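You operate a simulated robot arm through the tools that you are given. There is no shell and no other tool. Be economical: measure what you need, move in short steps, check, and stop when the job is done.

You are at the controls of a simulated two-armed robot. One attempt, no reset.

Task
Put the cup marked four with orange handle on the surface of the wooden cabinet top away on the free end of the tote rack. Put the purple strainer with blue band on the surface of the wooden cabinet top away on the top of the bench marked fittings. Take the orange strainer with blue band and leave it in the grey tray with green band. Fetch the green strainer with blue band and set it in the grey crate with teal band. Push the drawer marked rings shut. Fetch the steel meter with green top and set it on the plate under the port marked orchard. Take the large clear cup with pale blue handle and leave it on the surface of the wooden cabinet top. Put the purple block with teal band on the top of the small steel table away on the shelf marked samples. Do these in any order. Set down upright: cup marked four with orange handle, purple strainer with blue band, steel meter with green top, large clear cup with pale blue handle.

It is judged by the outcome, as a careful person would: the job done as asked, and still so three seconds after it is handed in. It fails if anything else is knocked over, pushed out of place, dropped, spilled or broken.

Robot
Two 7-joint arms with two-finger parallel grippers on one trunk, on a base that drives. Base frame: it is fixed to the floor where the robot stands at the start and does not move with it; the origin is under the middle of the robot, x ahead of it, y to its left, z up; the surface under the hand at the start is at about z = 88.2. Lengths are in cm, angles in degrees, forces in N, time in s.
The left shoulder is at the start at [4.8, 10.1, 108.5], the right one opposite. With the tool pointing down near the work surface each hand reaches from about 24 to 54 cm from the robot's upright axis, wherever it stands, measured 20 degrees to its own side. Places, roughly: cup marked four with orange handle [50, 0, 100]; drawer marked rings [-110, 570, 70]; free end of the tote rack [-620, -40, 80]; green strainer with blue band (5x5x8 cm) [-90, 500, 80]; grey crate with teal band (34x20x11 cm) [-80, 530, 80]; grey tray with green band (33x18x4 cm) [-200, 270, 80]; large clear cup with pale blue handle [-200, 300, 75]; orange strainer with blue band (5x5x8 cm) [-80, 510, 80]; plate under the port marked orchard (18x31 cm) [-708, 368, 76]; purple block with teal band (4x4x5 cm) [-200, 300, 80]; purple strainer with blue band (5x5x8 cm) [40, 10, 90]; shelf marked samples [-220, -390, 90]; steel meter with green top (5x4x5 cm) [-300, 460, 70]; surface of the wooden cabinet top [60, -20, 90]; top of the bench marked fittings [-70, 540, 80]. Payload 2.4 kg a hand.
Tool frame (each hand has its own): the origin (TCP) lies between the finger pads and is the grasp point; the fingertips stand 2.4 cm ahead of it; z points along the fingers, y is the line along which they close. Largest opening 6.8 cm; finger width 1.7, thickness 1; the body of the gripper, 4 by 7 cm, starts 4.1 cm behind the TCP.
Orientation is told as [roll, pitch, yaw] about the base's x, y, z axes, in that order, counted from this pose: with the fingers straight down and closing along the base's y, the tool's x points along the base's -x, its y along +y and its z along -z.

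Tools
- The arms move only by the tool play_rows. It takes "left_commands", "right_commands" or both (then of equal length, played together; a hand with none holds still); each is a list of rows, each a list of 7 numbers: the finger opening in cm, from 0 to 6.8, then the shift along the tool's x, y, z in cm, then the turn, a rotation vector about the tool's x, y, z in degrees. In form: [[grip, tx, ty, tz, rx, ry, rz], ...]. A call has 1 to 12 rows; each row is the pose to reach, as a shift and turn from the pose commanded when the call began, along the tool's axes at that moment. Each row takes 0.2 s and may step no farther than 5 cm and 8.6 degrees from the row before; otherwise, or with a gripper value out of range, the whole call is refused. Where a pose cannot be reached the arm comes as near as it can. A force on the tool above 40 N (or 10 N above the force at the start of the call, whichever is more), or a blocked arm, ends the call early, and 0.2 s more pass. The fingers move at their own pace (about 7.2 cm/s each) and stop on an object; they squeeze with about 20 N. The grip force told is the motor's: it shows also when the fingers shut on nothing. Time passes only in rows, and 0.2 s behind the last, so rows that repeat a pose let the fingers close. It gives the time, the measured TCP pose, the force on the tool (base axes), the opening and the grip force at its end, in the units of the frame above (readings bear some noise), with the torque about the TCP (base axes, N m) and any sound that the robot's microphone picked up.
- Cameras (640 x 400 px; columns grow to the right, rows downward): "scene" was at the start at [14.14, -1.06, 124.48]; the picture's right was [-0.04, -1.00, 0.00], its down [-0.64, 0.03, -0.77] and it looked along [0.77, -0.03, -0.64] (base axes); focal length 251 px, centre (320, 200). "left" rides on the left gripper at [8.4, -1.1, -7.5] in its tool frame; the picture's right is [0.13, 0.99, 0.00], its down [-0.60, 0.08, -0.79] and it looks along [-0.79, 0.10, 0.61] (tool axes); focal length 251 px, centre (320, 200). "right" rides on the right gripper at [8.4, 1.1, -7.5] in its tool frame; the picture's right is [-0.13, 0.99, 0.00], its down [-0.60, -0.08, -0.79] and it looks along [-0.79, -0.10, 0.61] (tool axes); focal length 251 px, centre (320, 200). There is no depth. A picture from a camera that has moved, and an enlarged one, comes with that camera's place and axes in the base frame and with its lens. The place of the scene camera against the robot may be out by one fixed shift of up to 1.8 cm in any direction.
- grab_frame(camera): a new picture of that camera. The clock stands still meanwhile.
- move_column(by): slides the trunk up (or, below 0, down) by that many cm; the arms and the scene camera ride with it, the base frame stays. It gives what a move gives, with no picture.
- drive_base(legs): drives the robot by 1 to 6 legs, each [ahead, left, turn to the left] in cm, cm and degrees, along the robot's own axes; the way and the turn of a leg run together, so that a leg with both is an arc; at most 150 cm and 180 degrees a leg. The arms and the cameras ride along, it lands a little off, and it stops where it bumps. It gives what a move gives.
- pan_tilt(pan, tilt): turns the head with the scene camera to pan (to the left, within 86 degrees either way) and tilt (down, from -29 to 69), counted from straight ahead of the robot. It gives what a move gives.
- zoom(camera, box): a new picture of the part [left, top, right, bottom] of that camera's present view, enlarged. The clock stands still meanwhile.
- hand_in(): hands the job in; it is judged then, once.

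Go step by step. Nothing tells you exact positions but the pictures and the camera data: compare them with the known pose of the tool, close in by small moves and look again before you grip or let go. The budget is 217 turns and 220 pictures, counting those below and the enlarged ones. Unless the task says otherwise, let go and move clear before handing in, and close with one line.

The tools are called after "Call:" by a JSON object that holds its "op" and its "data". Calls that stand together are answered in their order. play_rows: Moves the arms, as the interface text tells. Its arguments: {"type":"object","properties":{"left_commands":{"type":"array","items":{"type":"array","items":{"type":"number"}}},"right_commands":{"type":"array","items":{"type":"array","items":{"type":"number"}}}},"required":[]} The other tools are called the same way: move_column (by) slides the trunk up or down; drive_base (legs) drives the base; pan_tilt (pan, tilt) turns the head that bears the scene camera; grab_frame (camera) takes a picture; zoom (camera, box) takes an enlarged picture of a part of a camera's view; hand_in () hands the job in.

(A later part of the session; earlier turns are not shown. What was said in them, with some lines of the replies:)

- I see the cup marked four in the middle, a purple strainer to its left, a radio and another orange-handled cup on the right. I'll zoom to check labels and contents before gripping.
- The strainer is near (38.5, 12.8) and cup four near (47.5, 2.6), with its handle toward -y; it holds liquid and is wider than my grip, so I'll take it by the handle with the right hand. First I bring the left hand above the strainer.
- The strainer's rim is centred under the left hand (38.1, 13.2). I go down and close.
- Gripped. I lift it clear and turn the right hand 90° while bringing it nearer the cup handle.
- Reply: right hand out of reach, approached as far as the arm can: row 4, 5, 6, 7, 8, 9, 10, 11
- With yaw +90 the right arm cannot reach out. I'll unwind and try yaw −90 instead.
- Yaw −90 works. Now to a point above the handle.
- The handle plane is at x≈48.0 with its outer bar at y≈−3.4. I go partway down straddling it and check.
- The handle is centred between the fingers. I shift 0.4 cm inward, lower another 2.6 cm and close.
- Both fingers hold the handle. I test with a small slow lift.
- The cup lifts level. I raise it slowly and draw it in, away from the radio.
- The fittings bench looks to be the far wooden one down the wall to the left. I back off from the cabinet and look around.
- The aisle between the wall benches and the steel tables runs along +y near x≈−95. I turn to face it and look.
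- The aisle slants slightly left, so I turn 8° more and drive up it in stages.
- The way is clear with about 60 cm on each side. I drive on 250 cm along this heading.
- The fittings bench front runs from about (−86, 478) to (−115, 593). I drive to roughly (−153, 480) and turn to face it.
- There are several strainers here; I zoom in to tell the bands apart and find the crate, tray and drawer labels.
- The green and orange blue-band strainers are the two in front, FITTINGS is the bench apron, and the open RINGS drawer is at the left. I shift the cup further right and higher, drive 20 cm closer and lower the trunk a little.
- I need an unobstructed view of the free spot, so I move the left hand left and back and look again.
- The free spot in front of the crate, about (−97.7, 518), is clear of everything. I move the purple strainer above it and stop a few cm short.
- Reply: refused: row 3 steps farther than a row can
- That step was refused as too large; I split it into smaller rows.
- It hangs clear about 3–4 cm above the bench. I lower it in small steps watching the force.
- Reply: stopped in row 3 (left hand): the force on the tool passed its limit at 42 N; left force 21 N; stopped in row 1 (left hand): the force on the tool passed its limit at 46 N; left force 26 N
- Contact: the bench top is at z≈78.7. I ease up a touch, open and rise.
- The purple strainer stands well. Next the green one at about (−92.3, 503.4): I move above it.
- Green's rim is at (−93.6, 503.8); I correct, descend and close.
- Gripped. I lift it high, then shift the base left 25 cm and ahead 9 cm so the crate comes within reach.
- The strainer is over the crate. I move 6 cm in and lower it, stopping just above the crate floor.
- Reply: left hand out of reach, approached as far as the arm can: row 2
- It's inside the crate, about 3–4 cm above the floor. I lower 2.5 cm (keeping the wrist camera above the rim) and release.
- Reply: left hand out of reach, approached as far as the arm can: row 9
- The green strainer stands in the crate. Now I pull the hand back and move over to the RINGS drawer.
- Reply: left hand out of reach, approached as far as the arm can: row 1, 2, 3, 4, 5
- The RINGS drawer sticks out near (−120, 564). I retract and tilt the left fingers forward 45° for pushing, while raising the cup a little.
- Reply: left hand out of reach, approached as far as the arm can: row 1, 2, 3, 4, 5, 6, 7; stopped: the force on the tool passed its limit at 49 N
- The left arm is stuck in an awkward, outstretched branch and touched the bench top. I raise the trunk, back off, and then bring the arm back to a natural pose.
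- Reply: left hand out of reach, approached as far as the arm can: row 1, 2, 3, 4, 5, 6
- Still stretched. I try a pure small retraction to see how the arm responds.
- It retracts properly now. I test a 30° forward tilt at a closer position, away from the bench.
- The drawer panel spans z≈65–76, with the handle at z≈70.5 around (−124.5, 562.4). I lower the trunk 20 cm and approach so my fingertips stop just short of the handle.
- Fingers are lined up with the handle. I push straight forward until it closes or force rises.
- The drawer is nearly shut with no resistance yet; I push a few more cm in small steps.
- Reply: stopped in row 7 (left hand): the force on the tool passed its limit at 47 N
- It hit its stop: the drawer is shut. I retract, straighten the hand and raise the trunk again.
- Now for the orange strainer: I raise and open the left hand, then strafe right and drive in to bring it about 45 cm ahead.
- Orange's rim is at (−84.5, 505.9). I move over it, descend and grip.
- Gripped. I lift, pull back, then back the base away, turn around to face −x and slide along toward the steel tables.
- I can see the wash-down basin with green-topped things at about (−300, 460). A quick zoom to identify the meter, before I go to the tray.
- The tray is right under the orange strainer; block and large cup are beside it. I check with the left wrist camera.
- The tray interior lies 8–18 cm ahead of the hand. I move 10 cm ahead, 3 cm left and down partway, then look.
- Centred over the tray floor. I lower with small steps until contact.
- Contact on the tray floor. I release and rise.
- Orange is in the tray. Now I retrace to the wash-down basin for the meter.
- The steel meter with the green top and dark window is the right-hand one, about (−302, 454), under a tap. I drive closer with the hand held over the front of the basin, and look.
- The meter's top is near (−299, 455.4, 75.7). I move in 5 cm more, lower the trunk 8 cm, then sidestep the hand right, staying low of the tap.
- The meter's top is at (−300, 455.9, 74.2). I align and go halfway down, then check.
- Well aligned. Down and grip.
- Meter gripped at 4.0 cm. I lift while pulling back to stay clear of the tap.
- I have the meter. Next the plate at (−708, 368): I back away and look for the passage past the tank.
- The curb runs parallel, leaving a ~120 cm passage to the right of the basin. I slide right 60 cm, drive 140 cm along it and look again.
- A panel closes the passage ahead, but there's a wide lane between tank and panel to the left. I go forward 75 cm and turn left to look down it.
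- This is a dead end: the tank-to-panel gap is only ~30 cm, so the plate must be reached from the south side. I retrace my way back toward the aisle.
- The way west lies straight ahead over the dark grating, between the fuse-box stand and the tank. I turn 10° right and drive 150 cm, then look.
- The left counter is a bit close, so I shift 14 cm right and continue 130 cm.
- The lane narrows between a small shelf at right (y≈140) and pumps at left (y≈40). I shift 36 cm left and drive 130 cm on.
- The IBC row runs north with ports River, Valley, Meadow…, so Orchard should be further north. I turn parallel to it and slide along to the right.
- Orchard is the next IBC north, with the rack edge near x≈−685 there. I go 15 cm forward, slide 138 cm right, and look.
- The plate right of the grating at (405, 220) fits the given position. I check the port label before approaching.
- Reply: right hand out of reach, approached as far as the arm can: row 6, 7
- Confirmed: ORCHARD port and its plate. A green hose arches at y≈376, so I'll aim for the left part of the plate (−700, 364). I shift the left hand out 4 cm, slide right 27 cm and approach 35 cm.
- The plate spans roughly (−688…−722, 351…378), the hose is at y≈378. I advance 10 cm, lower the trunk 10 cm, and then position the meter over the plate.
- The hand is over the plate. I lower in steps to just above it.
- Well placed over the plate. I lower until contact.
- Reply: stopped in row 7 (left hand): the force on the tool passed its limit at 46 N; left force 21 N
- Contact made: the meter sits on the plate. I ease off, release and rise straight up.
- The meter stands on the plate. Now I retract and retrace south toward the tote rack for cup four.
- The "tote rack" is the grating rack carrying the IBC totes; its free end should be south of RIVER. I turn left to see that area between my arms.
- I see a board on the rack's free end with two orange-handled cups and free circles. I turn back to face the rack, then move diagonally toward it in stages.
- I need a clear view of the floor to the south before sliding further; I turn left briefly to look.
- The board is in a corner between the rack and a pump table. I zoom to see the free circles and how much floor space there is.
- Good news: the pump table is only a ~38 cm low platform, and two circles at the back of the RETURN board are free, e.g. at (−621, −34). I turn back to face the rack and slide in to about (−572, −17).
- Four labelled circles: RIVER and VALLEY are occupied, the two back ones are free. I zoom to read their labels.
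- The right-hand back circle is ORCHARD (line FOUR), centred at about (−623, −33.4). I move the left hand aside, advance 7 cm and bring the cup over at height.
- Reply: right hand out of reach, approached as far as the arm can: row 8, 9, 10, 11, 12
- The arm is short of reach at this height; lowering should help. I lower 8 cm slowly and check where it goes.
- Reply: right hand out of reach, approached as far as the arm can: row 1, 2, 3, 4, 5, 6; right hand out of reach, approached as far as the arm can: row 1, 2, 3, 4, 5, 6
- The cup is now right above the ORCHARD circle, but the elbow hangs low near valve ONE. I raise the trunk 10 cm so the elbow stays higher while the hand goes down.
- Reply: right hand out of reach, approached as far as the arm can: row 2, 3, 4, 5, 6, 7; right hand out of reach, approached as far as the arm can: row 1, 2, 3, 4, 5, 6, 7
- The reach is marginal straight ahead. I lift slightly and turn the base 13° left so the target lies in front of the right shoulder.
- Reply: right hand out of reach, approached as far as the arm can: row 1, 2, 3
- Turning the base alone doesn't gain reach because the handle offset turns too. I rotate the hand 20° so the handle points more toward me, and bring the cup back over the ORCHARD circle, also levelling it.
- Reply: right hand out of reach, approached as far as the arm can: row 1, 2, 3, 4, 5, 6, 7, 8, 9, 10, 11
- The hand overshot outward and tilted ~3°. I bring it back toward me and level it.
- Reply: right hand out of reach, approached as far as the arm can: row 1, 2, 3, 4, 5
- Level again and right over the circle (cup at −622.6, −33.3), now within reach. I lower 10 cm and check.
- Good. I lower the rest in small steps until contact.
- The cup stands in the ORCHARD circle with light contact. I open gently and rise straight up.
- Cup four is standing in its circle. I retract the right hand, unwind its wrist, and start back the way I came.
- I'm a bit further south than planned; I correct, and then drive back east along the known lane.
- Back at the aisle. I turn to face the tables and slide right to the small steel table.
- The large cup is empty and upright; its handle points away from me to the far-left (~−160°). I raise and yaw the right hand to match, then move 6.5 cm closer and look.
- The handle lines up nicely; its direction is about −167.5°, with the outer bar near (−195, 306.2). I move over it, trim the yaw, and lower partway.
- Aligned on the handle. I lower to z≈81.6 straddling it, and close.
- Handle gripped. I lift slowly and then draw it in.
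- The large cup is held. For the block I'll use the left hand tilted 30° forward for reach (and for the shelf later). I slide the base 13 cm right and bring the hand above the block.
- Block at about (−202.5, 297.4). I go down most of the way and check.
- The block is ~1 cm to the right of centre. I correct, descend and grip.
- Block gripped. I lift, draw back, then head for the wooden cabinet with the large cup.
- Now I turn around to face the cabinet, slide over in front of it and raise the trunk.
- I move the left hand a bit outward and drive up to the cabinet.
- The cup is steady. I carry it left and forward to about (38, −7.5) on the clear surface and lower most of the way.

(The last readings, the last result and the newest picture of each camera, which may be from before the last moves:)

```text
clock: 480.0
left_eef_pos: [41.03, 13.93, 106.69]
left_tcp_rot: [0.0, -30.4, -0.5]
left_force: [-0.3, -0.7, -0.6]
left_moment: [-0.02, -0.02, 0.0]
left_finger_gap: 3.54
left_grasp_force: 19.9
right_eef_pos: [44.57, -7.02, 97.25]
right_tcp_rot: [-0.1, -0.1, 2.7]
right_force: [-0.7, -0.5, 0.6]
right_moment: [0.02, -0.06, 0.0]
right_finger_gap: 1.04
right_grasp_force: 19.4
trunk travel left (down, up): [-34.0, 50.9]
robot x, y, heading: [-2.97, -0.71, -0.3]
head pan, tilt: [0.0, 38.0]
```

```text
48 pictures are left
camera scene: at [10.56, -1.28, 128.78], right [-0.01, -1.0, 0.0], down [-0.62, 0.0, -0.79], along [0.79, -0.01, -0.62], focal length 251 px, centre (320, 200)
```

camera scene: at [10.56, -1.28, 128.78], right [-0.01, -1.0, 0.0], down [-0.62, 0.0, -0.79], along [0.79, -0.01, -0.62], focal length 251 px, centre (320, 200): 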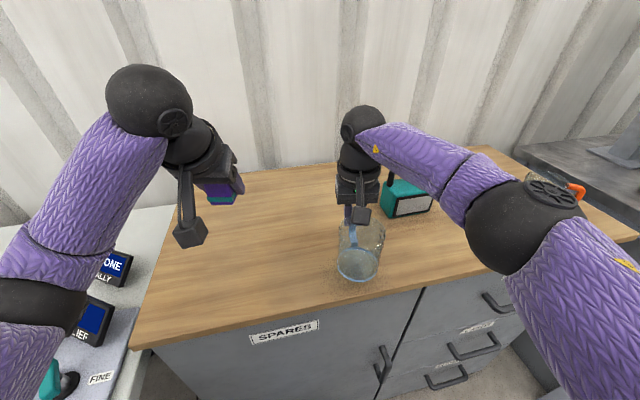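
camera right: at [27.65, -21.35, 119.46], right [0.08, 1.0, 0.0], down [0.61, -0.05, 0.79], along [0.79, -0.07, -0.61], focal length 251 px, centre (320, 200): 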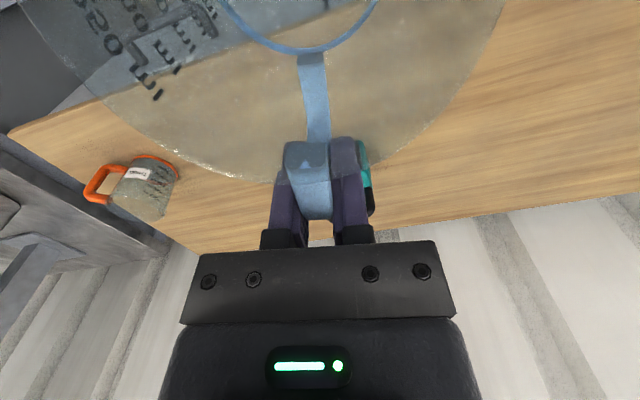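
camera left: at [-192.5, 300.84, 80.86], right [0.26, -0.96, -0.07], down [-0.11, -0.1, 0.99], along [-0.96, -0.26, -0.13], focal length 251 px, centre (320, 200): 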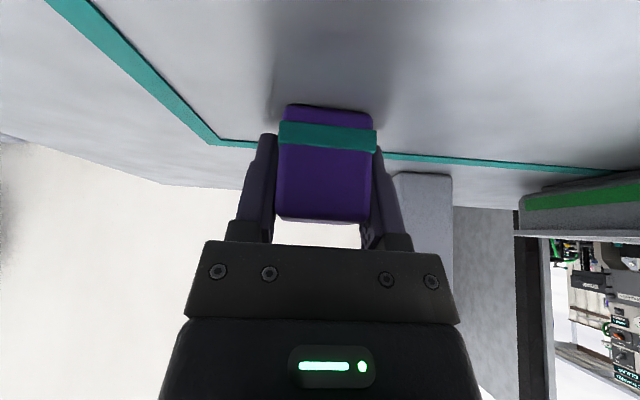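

The cup hangs ~2 cm above the surface, well in from the edge. I lower to contact.

Call:
{"op": "play_rows", "data": {"right_commands": [[0, 0, 0, 0.8, 0, 0, 0], [0, 0, 0, 1.4, 0, 0, 0], [0, 0, 0, 1.8, 0, 0, 0], [0, 0, 0, 2.1, 0, 0, 0], [0, 0, 0, 2.3, 0, 0, 0], [0, 0, 0, 2.3, 0, 0, 0]]}}

Call:
{"op": "zoom", "data": {"camera": "scene", "box": [280, 140, 460, 320]}}

```text
clock: 481.4
left_eef_pos: [41.05, 13.97, 106.67]
left_tcp_rot: [0.0, -30.4, -0.6]
left_force: [0.1, -0.9, -0.6]
left_moment: [0.03, 0.0, 0.0]
left_finger_gap: 3.56
left_grasp_force: 19.4
right_eef_pos: [44.48, -7.06, 95.22]
right_tcp_rot: [-0.1, -0.1, 2.7]
right_force: [-0.4, -0.4, -0.8]
right_moment: [0.01, -0.06, 0.0]
right_finger_gap: 1.08
right_grasp_force: 20.0
trunk travel left (down, up): [-34.0, 50.9]
robot x, y, heading: [-3.31, -0.17, -0.5]
head pan, tilt: [0.0, 38.0]
```

```text
2.22 times, centred on (370, 230) of scene
camera zoom: at [10.56, -1.28, 128.78], right [-0.01, -1.0, 0.0], down [-0.62, 0.0, -0.79], along [0.79, -0.01, -0.62], focal length 557 px, centre (209, 133)
```

zoom: 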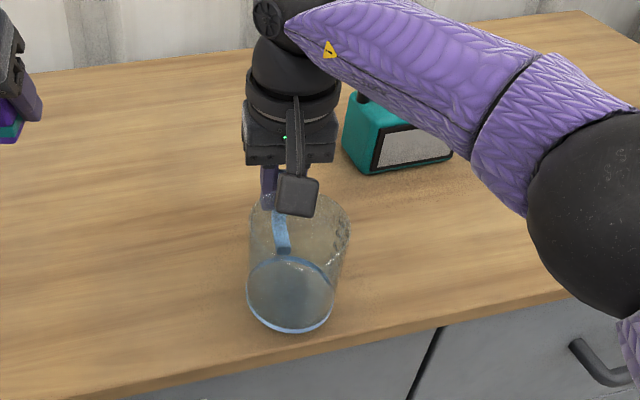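

Call:
{"op": "play_rows", "data": {"right_commands": [[0, 0, 0, 0.3, 0, 0, 0], [0, 0, 0, 0.5, 0, 0, 0], [0, 0, 0, 0.7, 0, 0, 0], [0, 0, 0, 0.7, 0, 0, 0]]}}

```text
clock: 482.4
left_eef_pos: [41.01, 13.92, 106.84]
left_tcp_rot: [0.0, -30.4, -0.6]
left_force: [0.0, -0.1, -0.7]
left_moment: [0.0, 0.01, 0.01]
left_finger_gap: 3.55
left_grasp_force: 19.4
right_eef_pos: [44.52, -7.04, 94.51]
right_tcp_rot: [-0.1, -0.1, 2.7]
right_force: [0.5, -0.6, 0.2]
right_moment: [0.0, -0.04, -0.05]
right_finger_gap: 1.04
right_grasp_force: 20.6
trunk travel left (down, up): [-34.0, 50.9]
robot x, y, heading: [-3.02, -0.55, -0.8]
head pan, tilt: [0.0, 38.0]
```

Call:
{"op": "play_rows", "data": {"right_commands": [[0, 0, 0, 0.2, 0, 0, 0], [0, 0, 0, 0.4, 0, 0, 0], [0, 0, 0, 0.6, 0, 0, 0], [0, 0, 0, 0.6, 0, 0, 0]]}}

Call:
{"op": "zoom", "data": {"camera": "scene", "box": [280, 140, 460, 320]}}

```text
clock: 483.4
left_eef_pos: [40.93, 13.85, 106.66]
left_tcp_rot: [0.1, -30.4, -0.6]
left_force: [0.0, -0.6, -0.3]
left_moment: [-0.03, 0.01, -0.03]
left_finger_gap: 3.53
left_grasp_force: 20.0
right_eef_pos: [44.59, -7.01, 93.87]
right_tcp_rot: [-0.1, -0.2, 2.7]
right_force: [5.4, -0.3, 14.7]
right_moment: [0.0, 0.22, 0.03]
right_finger_gap: 1.04
right_grasp_force: 20.1
trunk travel left (down, up): [-34.0, 50.9]
robot x, y, heading: [-2.92, -0.45, -0.5]
head pan, tilt: [0.0, 38.0]
```

```text
2.22 times, centred on (370, 230) of scene
camera zoom: at [10.53, -1.27, 128.79], right [-0.01, -1.0, 0.0], down [-0.62, 0.0, -0.79], along [0.79, -0.01, -0.62], focal length 557 px, centre (209, 133)
```

zoom: 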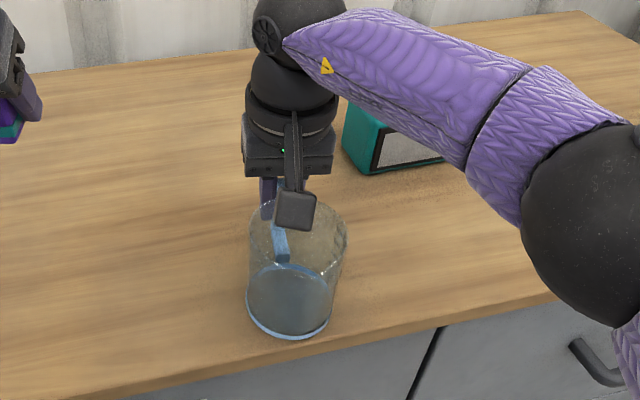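

Contact. I open gently and rise.

Call:
{"op": "play_rows", "data": {"right_commands": [[0.5, 0, 0, -0.1, 0, 0, 0], [1.5, 0, 0, -0.1, 0, 0, 0], [2.5, 0, 0, -0.1, 0, 0, 0], [4, 0, 0, -0.1, 0, 0, 0], [4, 0, 0, -2, 0, 0, 0], [4, 0, 0, -4.5, 0, 0, 0], [4, 0, 0, -8, 0, 0, 0], [4, 0, 0, -12, 0, 0, 0], [4, 2, -2, -16, 0, 0, 0], [4, 5, -5, -17, 0, 0, 0], [4, 8, -9, -17, 0, 0, 0]]}}

Call:
{"op": "grab_frame", "data": {"camera": "scene"}}

```text
clock: 485.8
left_eef_pos: [40.93, 13.92, 106.8]
left_tcp_rot: [0.0, -30.4, -0.6]
left_force: [0.7, 0.3, -0.1]
left_moment: [-0.02, 0.01, -0.02]
left_finger_gap: 3.57
left_grasp_force: 21.1
right_eef_pos: [36.77, -16.42, 110.97]
right_tcp_rot: [-0.1, -0.2, 2.6]
right_force: [0.3, -0.3, -0.1]
right_moment: [0.02, 0.04, 0.0]
right_finger_gap: 3.98
right_grasp_force: 0.1
trunk travel left (down, up): [-34.0, 50.9]
robot x, y, heading: [-2.72, -0.28, -0.4]
head pan, tilt: [0.0, 38.0]
```

```text
45 pictures are left
camera scene: at [10.53, -1.32, 128.78], right [-0.01, -1.0, 0.0], down [-0.62, 0.0, -0.79], along [0.79, -0.01, -0.62], focal length 251 px, centre (320, 200)
```

scene: 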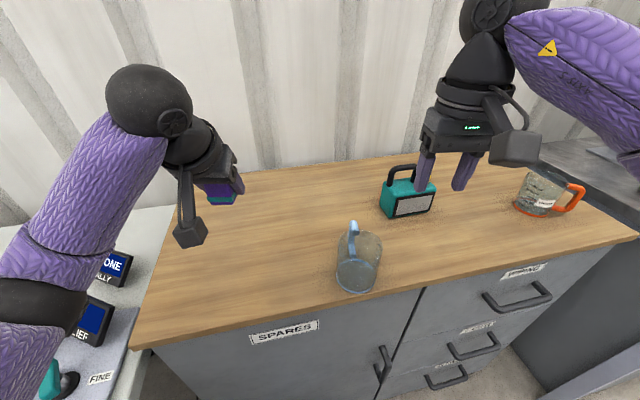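

The large cup stands safely on the cabinet. Last item: the block to the SAMPLES shelf near (−220, −390). I back off, turn south and look.

Call:
{"op": "drive_base", "data": {"legs": [[-70, 0, 0], [0, 0, -110]]}}

Call:
{"op": "pan_tilt", "data": {"pan": 0, "tilt": 12}}

Call:
{"op": "grab_frame", "data": {"camera": "scene"}}

```text
clock: 494.3
left_eef_pos: [-74.82, -46.34, 106.63]
left_tcp_rot: [0.0, -30.4, -110.1]
left_force: [-0.3, -0.4, -0.8]
left_moment: [0.01, -0.02, 0.01]
left_finger_gap: 3.58
left_grasp_force: 19.9
right_eef_pos: [-101.94, -32.3, 110.99]
right_tcp_rot: [-0.1, -0.1, -106.8]
right_force: [0.2, 1.3, -0.1]
right_moment: [-0.02, 0.0, -0.01]
right_finger_gap: 3.98
right_grasp_force: 0.0
trunk travel left (down, up): [-34.0, 50.9]
robot x, y, heading: [-73.99, -0.04, -109.8]
head pan, tilt: [0.0, 38.0]
```

```text
clock: 495.2
left_eef_pos: [-74.81, -46.26, 106.78]
left_tcp_rot: [-0.1, -30.4, -110.1]
left_force: [0.4, 0.6, -0.5]
left_moment: [0.02, -0.02, -0.02]
left_finger_gap: 3.54
left_grasp_force: 20.1
right_eef_pos: [-102.01, -32.3, 111.02]
right_tcp_rot: [-0.1, 0.0, -106.7]
right_force: [0.8, -0.7, 0.2]
right_moment: [-0.02, 0.03, -0.02]
right_finger_gap: 3.99
right_grasp_force: 0.0
trunk travel left (down, up): [-34.0, 50.9]
robot x, y, heading: [-73.8, -0.22, -109.8]
head pan, tilt: [0.0, 12.0]
```

```text
44 pictures are left
camera scene: at [-77.69, -13.37, 132.92], right [-0.94, 0.34, 0.0], down [0.07, 0.2, -0.98], along [-0.33, -0.92, -0.21], focal length 251 px, centre (320, 200)
```

scene: 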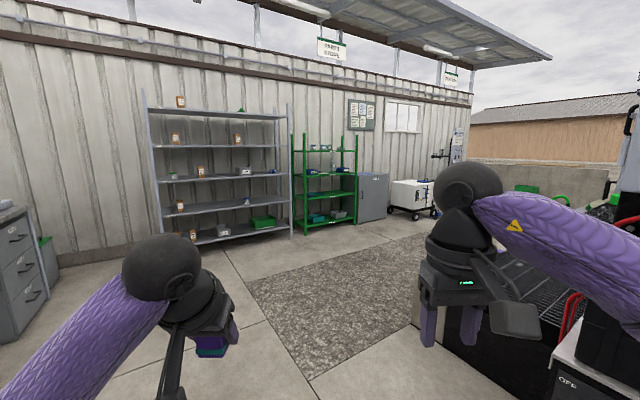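

Call:
{"op": "zoom", "data": {"camera": "scene", "box": [140, 85, 400, 245]}}

```text
2.46 times, centred on (270, 165) of scene
camera zoom: at [-77.69, -13.37, 132.92], right [-0.94, 0.34, 0.0], down [0.07, 0.2, -0.98], along [-0.33, -0.92, -0.21], focal length 617 px, centre (443, 286)
```

zoom: 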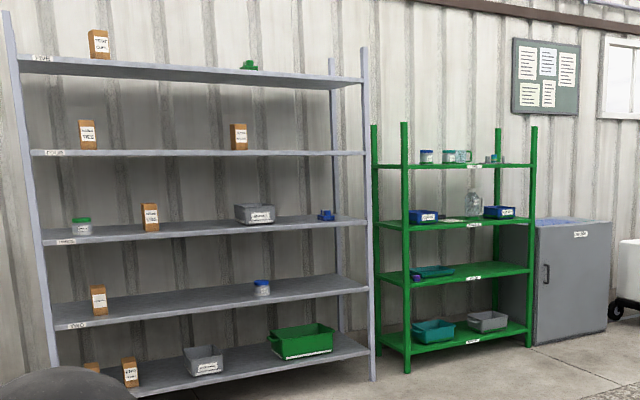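

The green rack's second shelf (z≈88) must be SAMPLES. The floor is clear, so I drive there in legs and turn to face it.

Call:
{"op": "drive_base", "data": {"legs": [[0, 0, -3], [150, 0, 0], [150, 0, 0], [28, 0, 0], [0, 0, 11]]}}

Call:
{"op": "pan_tilt", "data": {"pan": 0, "tilt": 25}}

Call:
{"op": "grab_frame", "data": {"camera": "scene"}}

```text
clock: 512.4
left_eef_pos: [-198.26, -348.6, 106.75]
left_tcp_rot: [-0.1, -30.4, -102.9]
left_force: [0.6, 0.0, -0.8]
left_moment: [0.01, -0.04, 0.0]
left_finger_gap: 3.58
left_grasp_force: 20.0
right_eef_pos: [-227.07, -338.17, 110.91]
right_tcp_rot: [-0.2, -0.2, -99.6]
right_force: [0.4, 0.1, 0.7]
right_moment: [0.02, 0.0, -0.01]
right_finger_gap: 3.97
right_grasp_force: 0.1
trunk travel left (down, up): [-34.0, 50.9]
robot x, y, heading: [-203.23, -302.61, -102.7]
head pan, tilt: [0.0, 12.0]
```

```text
clock: 513.1
left_eef_pos: [-198.24, -348.67, 106.78]
left_tcp_rot: [0.0, -30.4, -102.9]
left_force: [-0.3, -0.2, -0.7]
left_moment: [-0.01, -0.03, -0.01]
left_finger_gap: 3.57
left_grasp_force: 19.9
right_eef_pos: [-226.94, -338.1, 110.93]
right_tcp_rot: [-0.1, -0.1, -99.5]
right_force: [0.0, 0.1, -0.1]
right_moment: [-0.01, 0.04, 0.02]
right_finger_gap: 4.0
right_grasp_force: 0.0
trunk travel left (down, up): [-34.0, 50.9]
robot x, y, heading: [-202.78, -302.69, -102.8]
head pan, tilt: [0.0, 25.0]
```

```text
42 pictures are left
camera scene: at [-205.28, -316.39, 130.82], right [-0.98, 0.22, 0.0], down [0.09, 0.41, -0.91], along [-0.2, -0.88, -0.42], focal length 251 px, centre (320, 200)
```

scene: 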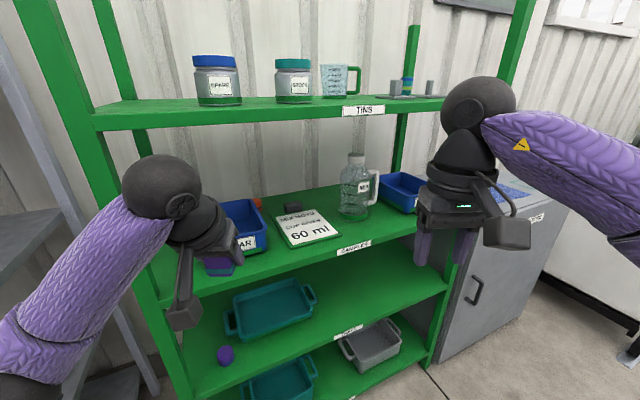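

Call:
{"op": "zoom", "data": {"camera": "scene", "box": [180, 140, 450, 300]}}

```text
2.37 times, centred on (315, 220) of scene
camera zoom: at [-205.28, -316.39, 130.82], right [-0.98, 0.22, 0.0], down [0.09, 0.41, -0.91], along [-0.2, -0.88, -0.42], focal length 594 px, centre (332, 153)
```

zoom: 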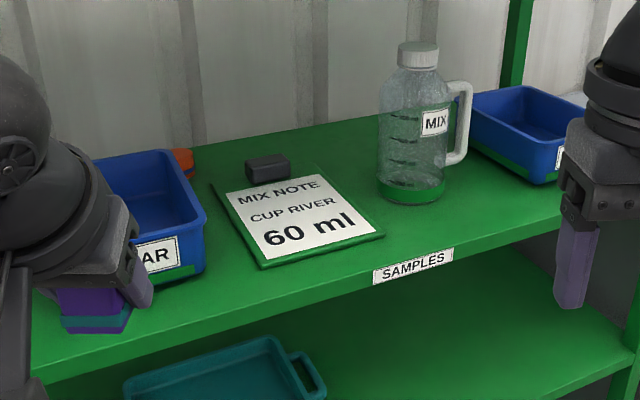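

SAMPLES label confirmed. There's free space at the shelf front between the blue bin and the note, around (−206.9, −373.8). I lower and align the hand, then drive 18 cm closer.

Call:
{"op": "play_rows", "data": {"left_commands": [[3, 1, -1, 1.7, 0, 0, 0], [3, 2, -2, 3.4, 0, 0, 0], [3, 3, -3, 5.1, 0, 0, 0], [3, 3.8, -3, 6.5, 0, 0, 0]]}}

Call:
{"op": "drive_base", "data": {"legs": [[18, 0, 0]]}}

Call:
{"op": "grab_frame", "data": {"camera": "left"}}

Call:
{"op": "grab_frame", "data": {"camera": "scene"}}

```text
clock: 514.1
left_eef_pos: [-201.28, -347.97, 99.25]
left_tcp_rot: [0.0, -30.4, -102.8]
left_force: [-0.4, 0.3, -1.3]
left_moment: [0.03, 0.02, -0.04]
left_finger_gap: 3.54
left_grasp_force: 20.1
right_eef_pos: [-226.98, -338.17, 110.81]
right_tcp_rot: [-0.1, -0.1, -99.5]
right_force: [0.1, -0.1, 0.3]
right_moment: [-0.01, 0.01, 0.02]
right_finger_gap: 3.98
right_grasp_force: 0.1
trunk travel left (down, up): [-34.0, 50.9]
robot x, y, heading: [-202.95, -303.0, -102.8]
head pan, tilt: [0.0, 25.0]
```

```text
clock: 515.7
left_eef_pos: [-205.27, -365.45, 99.16]
left_tcp_rot: [0.0, -30.3, -102.9]
left_force: [0.7, 0.2, 0.0]
left_moment: [-0.01, 0.03, -0.01]
left_finger_gap: 3.55
left_grasp_force: 20.3
right_eef_pos: [-230.96, -355.79, 110.92]
right_tcp_rot: [-0.1, -0.1, -99.6]
right_force: [0.5, -0.1, -0.6]
right_moment: [-0.01, 0.01, -0.01]
right_finger_gap: 4.03
right_grasp_force: 0.1
trunk travel left (down, up): [-34.0, 50.9]
robot x, y, heading: [-206.83, -320.03, -102.8]
head pan, tilt: [0.0, 25.0]
```

```text
40 pictures are left
camera left: at [-203.79, -354.58, 101.5], right [0.99, -0.11, -0.07], down [0.05, -0.14, 0.99], along [-0.12, -0.98, -0.13], focal length 251 px, centre (320, 200)
```

left: 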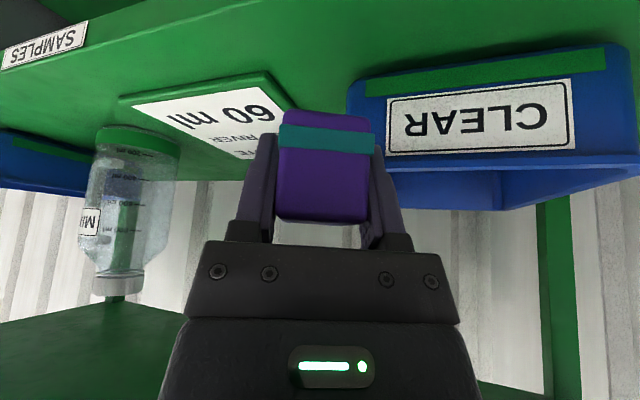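

```text
39 pictures are left
camera scene: at [-209.23, -333.93, 130.81], right [-0.98, 0.22, 0.0], down [0.09, 0.41, -0.91], along [-0.2, -0.88, -0.42], focal length 251 px, centre (320, 200)
```

scene: 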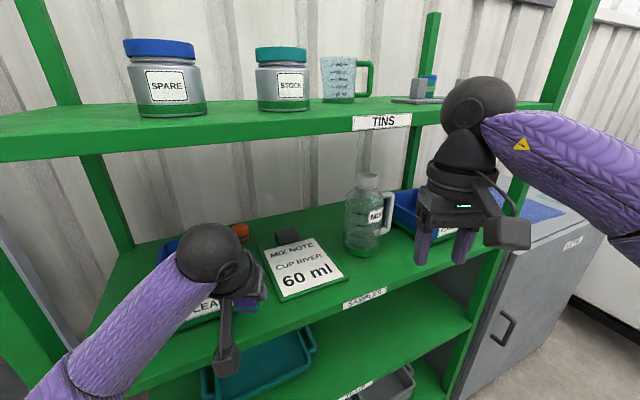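

Bin corner at (−203.5, −374.9) and note edge near x≈−211 leave a 7 cm gap; shelf z≈88. I move forward 8 cm, then down to just above the shelf.

Call:
{"op": "play_rows", "data": {"left_commands": [[3, -2.3, 0, 1.4, 0, 0, 0], [3, -4.6, 0, 2.7, 0, 0, 0], [3, -7, -0.1, 4.1, 0, 0, 0], [3, -6, -0.1, 5.8, 0, 0, 0], [3, -5, -0.1, 7.5, 0, 0, 0], [3, -4, -0.1, 9.2, 0, 0, 0], [3, -4, -0.1, 9.2, 0, 0, 0]]}}

Call:
{"op": "grab_frame", "data": {"camera": "left"}}

Call:
{"op": "zoom", "data": {"camera": "scene", "box": [140, 200, 360, 380]}}

```text
clock: 517.3
left_eef_pos: [-207.06, -373.29, 93.32]
left_tcp_rot: [0.0, -30.4, -102.9]
left_force: [0.6, 0.2, -0.6]
left_moment: [-0.01, 0.0, 0.01]
left_finger_gap: 3.56
left_grasp_force: 20.1
right_eef_pos: [-230.94, -355.74, 110.97]
right_tcp_rot: [0.0, 0.0, -99.5]
right_force: [-0.3, 0.1, -0.2]
right_moment: [0.02, -0.02, -0.04]
right_finger_gap: 4.01
right_grasp_force: 0.1
trunk travel left (down, up): [-34.0, 50.9]
robot x, y, heading: [-207.22, -320.41, -102.6]
head pan, tilt: [0.0, 25.0]
```

```text
38 pictures are left
camera left: at [-205.72, -362.42, 95.57], right [0.99, -0.11, -0.07], down [0.05, -0.14, 0.99], along [-0.12, -0.98, -0.13], focal length 251 px, centre (320, 200)
```

left: 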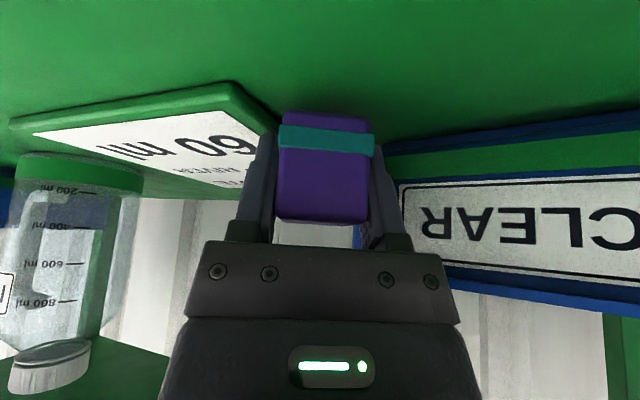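

```text
2.22 times, centred on (250, 290) of scene
camera zoom: at [-209.22, -333.9, 130.81], right [-0.98, 0.22, 0.0], down [0.09, 0.41, -0.91], along [-0.2, -0.88, -0.42], focal length 557 px, centre (476, 0)
```

zoom: 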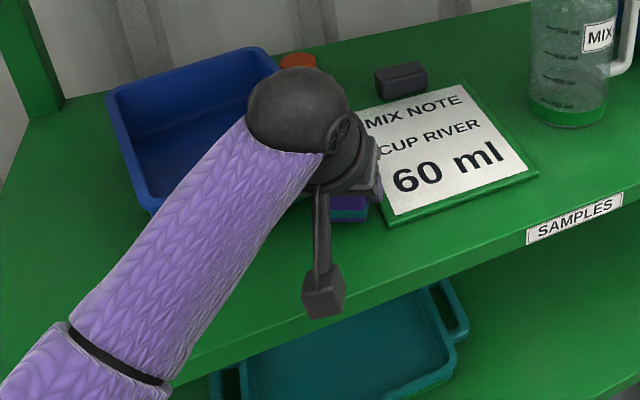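

Fits with ~1 cm on each side. I lower gently to contact.

Call:
{"op": "play_rows", "data": {"left_commands": [[3, 0.3, 0.3, 0.52, 0, 0, 0], [3, 0.5, 0.3, 0.86, 0, 0, 0], [3, 0.66, 0.3, 1.12, 0, 0, 0], [3, 0.8, 0.3, 1.38, 0, 0, 0], [3, 0.9, 0.3, 1.55, 0, 0, 0], [3, 1, 0.3, 1.72, 0, 0, 0], [3, 1, 0.3, 1.72, 0, 0, 0]]}}

```text
clock: 517.9
left_eef_pos: [-207.1, -373.6, 93.1]
left_tcp_rot: [-0.5, -31.7, -102.6]
left_force: [0.2, 0.3, 17.1]
left_moment: [0.03, 0.5, -0.03]
left_finger_gap: 3.56
left_grasp_force: 19.9
right_eef_pos: [-231.06, -355.51, 111.08]
right_tcp_rot: [-0.1, -0.2, -99.6]
right_force: [-0.3, -0.2, -0.7]
right_moment: [-0.02, -0.02, 0.0]
right_finger_gap: 4.0
right_grasp_force: 0.0
trunk travel left (down, up): [-34.0, 50.9]
robot x, y, heading: [-206.88, -319.97, -102.7]
head pan, tilt: [0.0, 25.0]
stopped in row 3 (left hand): the force on the tool passed its limit at 44 N (the readings are from after the stop); the commanded pose is now the measured one
```

Call:
{"op": "grab_frame", "data": {"camera": "left"}}

Call:
{"op": "zoom", "data": {"camera": "scene", "box": [220, 240, 340, 340]}}

```text
36 pictures are left
camera left: at [-205.6, -362.56, 95.16], right [0.99, -0.12, -0.08], down [0.06, -0.12, 0.99], along [-0.12, -0.99, -0.11], focal length 251 px, centre (320, 200)
```

left: 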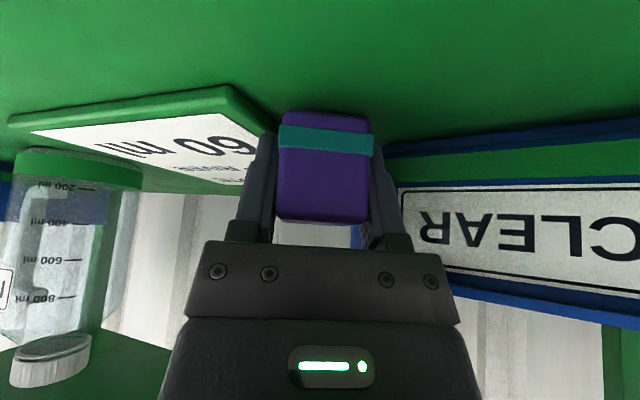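

```text
4.00 times, centred on (280, 290) of scene
camera zoom: at [-209.22, -333.7, 130.84], right [-0.98, 0.22, 0.0], down [0.09, 0.41, -0.91], along [-0.2, -0.88, -0.42], focal length 1003 px, centre (480, -160)
```

zoom: 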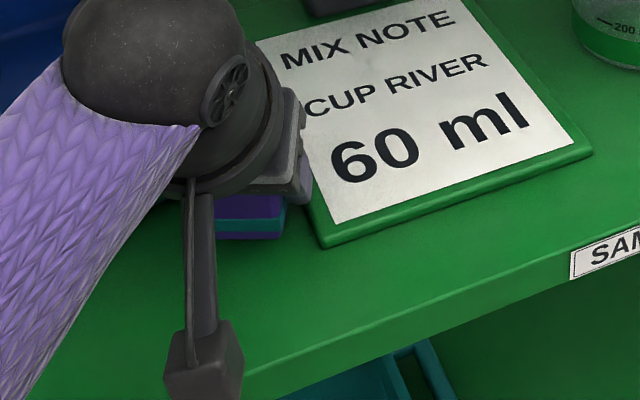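

The block is resting on the shelf, clear of note and bin. I ease off, open slightly, and withdraw straight back along the fingers.

Call:
{"op": "play_rows", "data": {"left_commands": [[3, 0, 0, -0.1, 0, 0.8, 0], [3.7, 0, 0, -0.1, 0, 0.8, 0], [4.3, 0, 0, -0.1, 0, 0.8, 0], [4.3, 0, 0, -0.1, 0, 0.8, 0], [4.3, 0, 0, -1.5, 0, 0.8, 0], [4.3, 0, 0, -4, 0, 0.8, 0], [4.3, 0, 0, -7, 0, 0.8, 0], [4.3, 1, 0, -10, 0, 0.8, 0], [4.3, 3, 0, -13, 0, 0.8, 0]]}}

Call:
{"op": "drive_base", "data": {"legs": [[-30, 0, 0]]}}

Call:
{"op": "grab_frame", "data": {"camera": "scene"}}

Call:
{"op": "grab_frame", "data": {"camera": "left"}}

```text
clock: 519.9
left_eef_pos: [-204.67, -364.58, 102.39]
left_tcp_rot: [-0.4, -30.5, -102.8]
left_force: [0.0, 0.2, 0.5]
left_moment: [0.02, 0.04, -0.02]
left_finger_gap: 4.31
left_grasp_force: 0.1
right_eef_pos: [-230.92, -355.64, 110.98]
right_tcp_rot: [-0.1, -0.1, -99.6]
right_force: [0.1, -0.8, -0.4]
right_moment: [0.0, 0.03, -0.02]
right_finger_gap: 4.01
right_grasp_force: 0.1
trunk travel left (down, up): [-34.0, 50.9]
robot x, y, heading: [-207.09, -320.57, -102.6]
head pan, tilt: [0.0, 25.0]
```

```text
clock: 521.9
left_eef_pos: [-198.29, -335.24, 102.45]
left_tcp_rot: [-0.6, -30.4, -102.9]
left_force: [-0.8, 0.7, -0.1]
left_moment: [0.0, -0.02, -0.01]
left_finger_gap: 4.32
left_grasp_force: 0.1
right_eef_pos: [-224.32, -326.32, 110.91]
right_tcp_rot: [-0.1, -0.1, -99.8]
right_force: [-0.7, -0.4, 0.1]
right_moment: [0.0, -0.01, 0.01]
right_finger_gap: 3.99
right_grasp_force: 0.1
trunk travel left (down, up): [-34.0, 50.9]
robot x, y, heading: [-200.38, -290.48, -102.9]
head pan, tilt: [0.0, 25.0]
```

```text
34 pictures are left
camera scene: at [-202.6, -304.53, 130.82], right [-0.98, 0.22, 0.0], down [0.09, 0.41, -0.91], along [-0.2, -0.88, -0.42], focal length 251 px, centre (320, 200)
```

scene: 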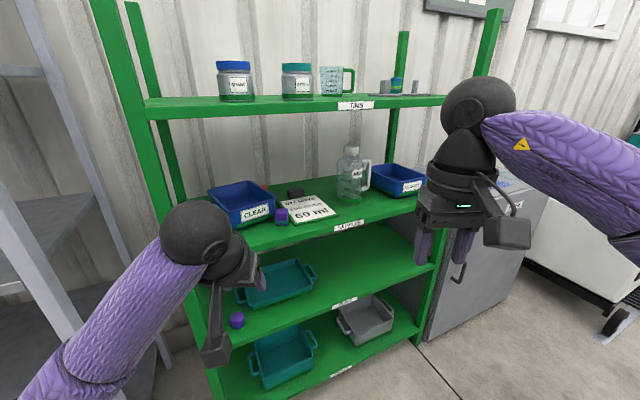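

```text
33 pictures are left
camera left: at [-196.79, -324.29, 104.67], right [0.99, -0.12, -0.07], down [0.06, -0.14, 0.99], along [-0.12, -0.98, -0.13], focal length 251 px, centre (320, 200)
```

left: 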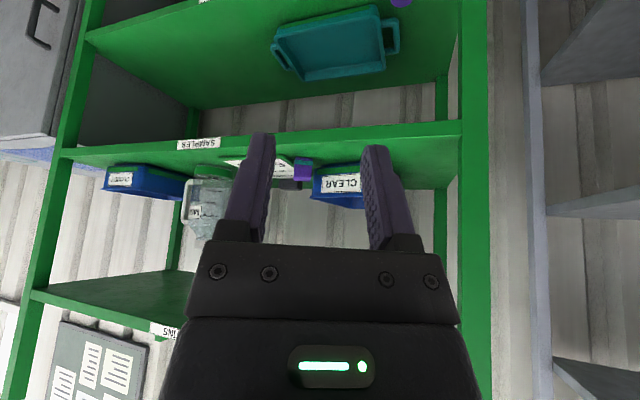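

The block stands on the SAMPLES shelf, and both hands are empty and clear. All eight jobs are done, so I hand in.

Call:
{"op": "hand_in", "data": {}}

```text
The job is handed in.
```

All eight jobs are done and handed in, both hands are empty and clear, and I saw nothing knocked over or spilled; I did not go back for a last look at the items placed earlier.
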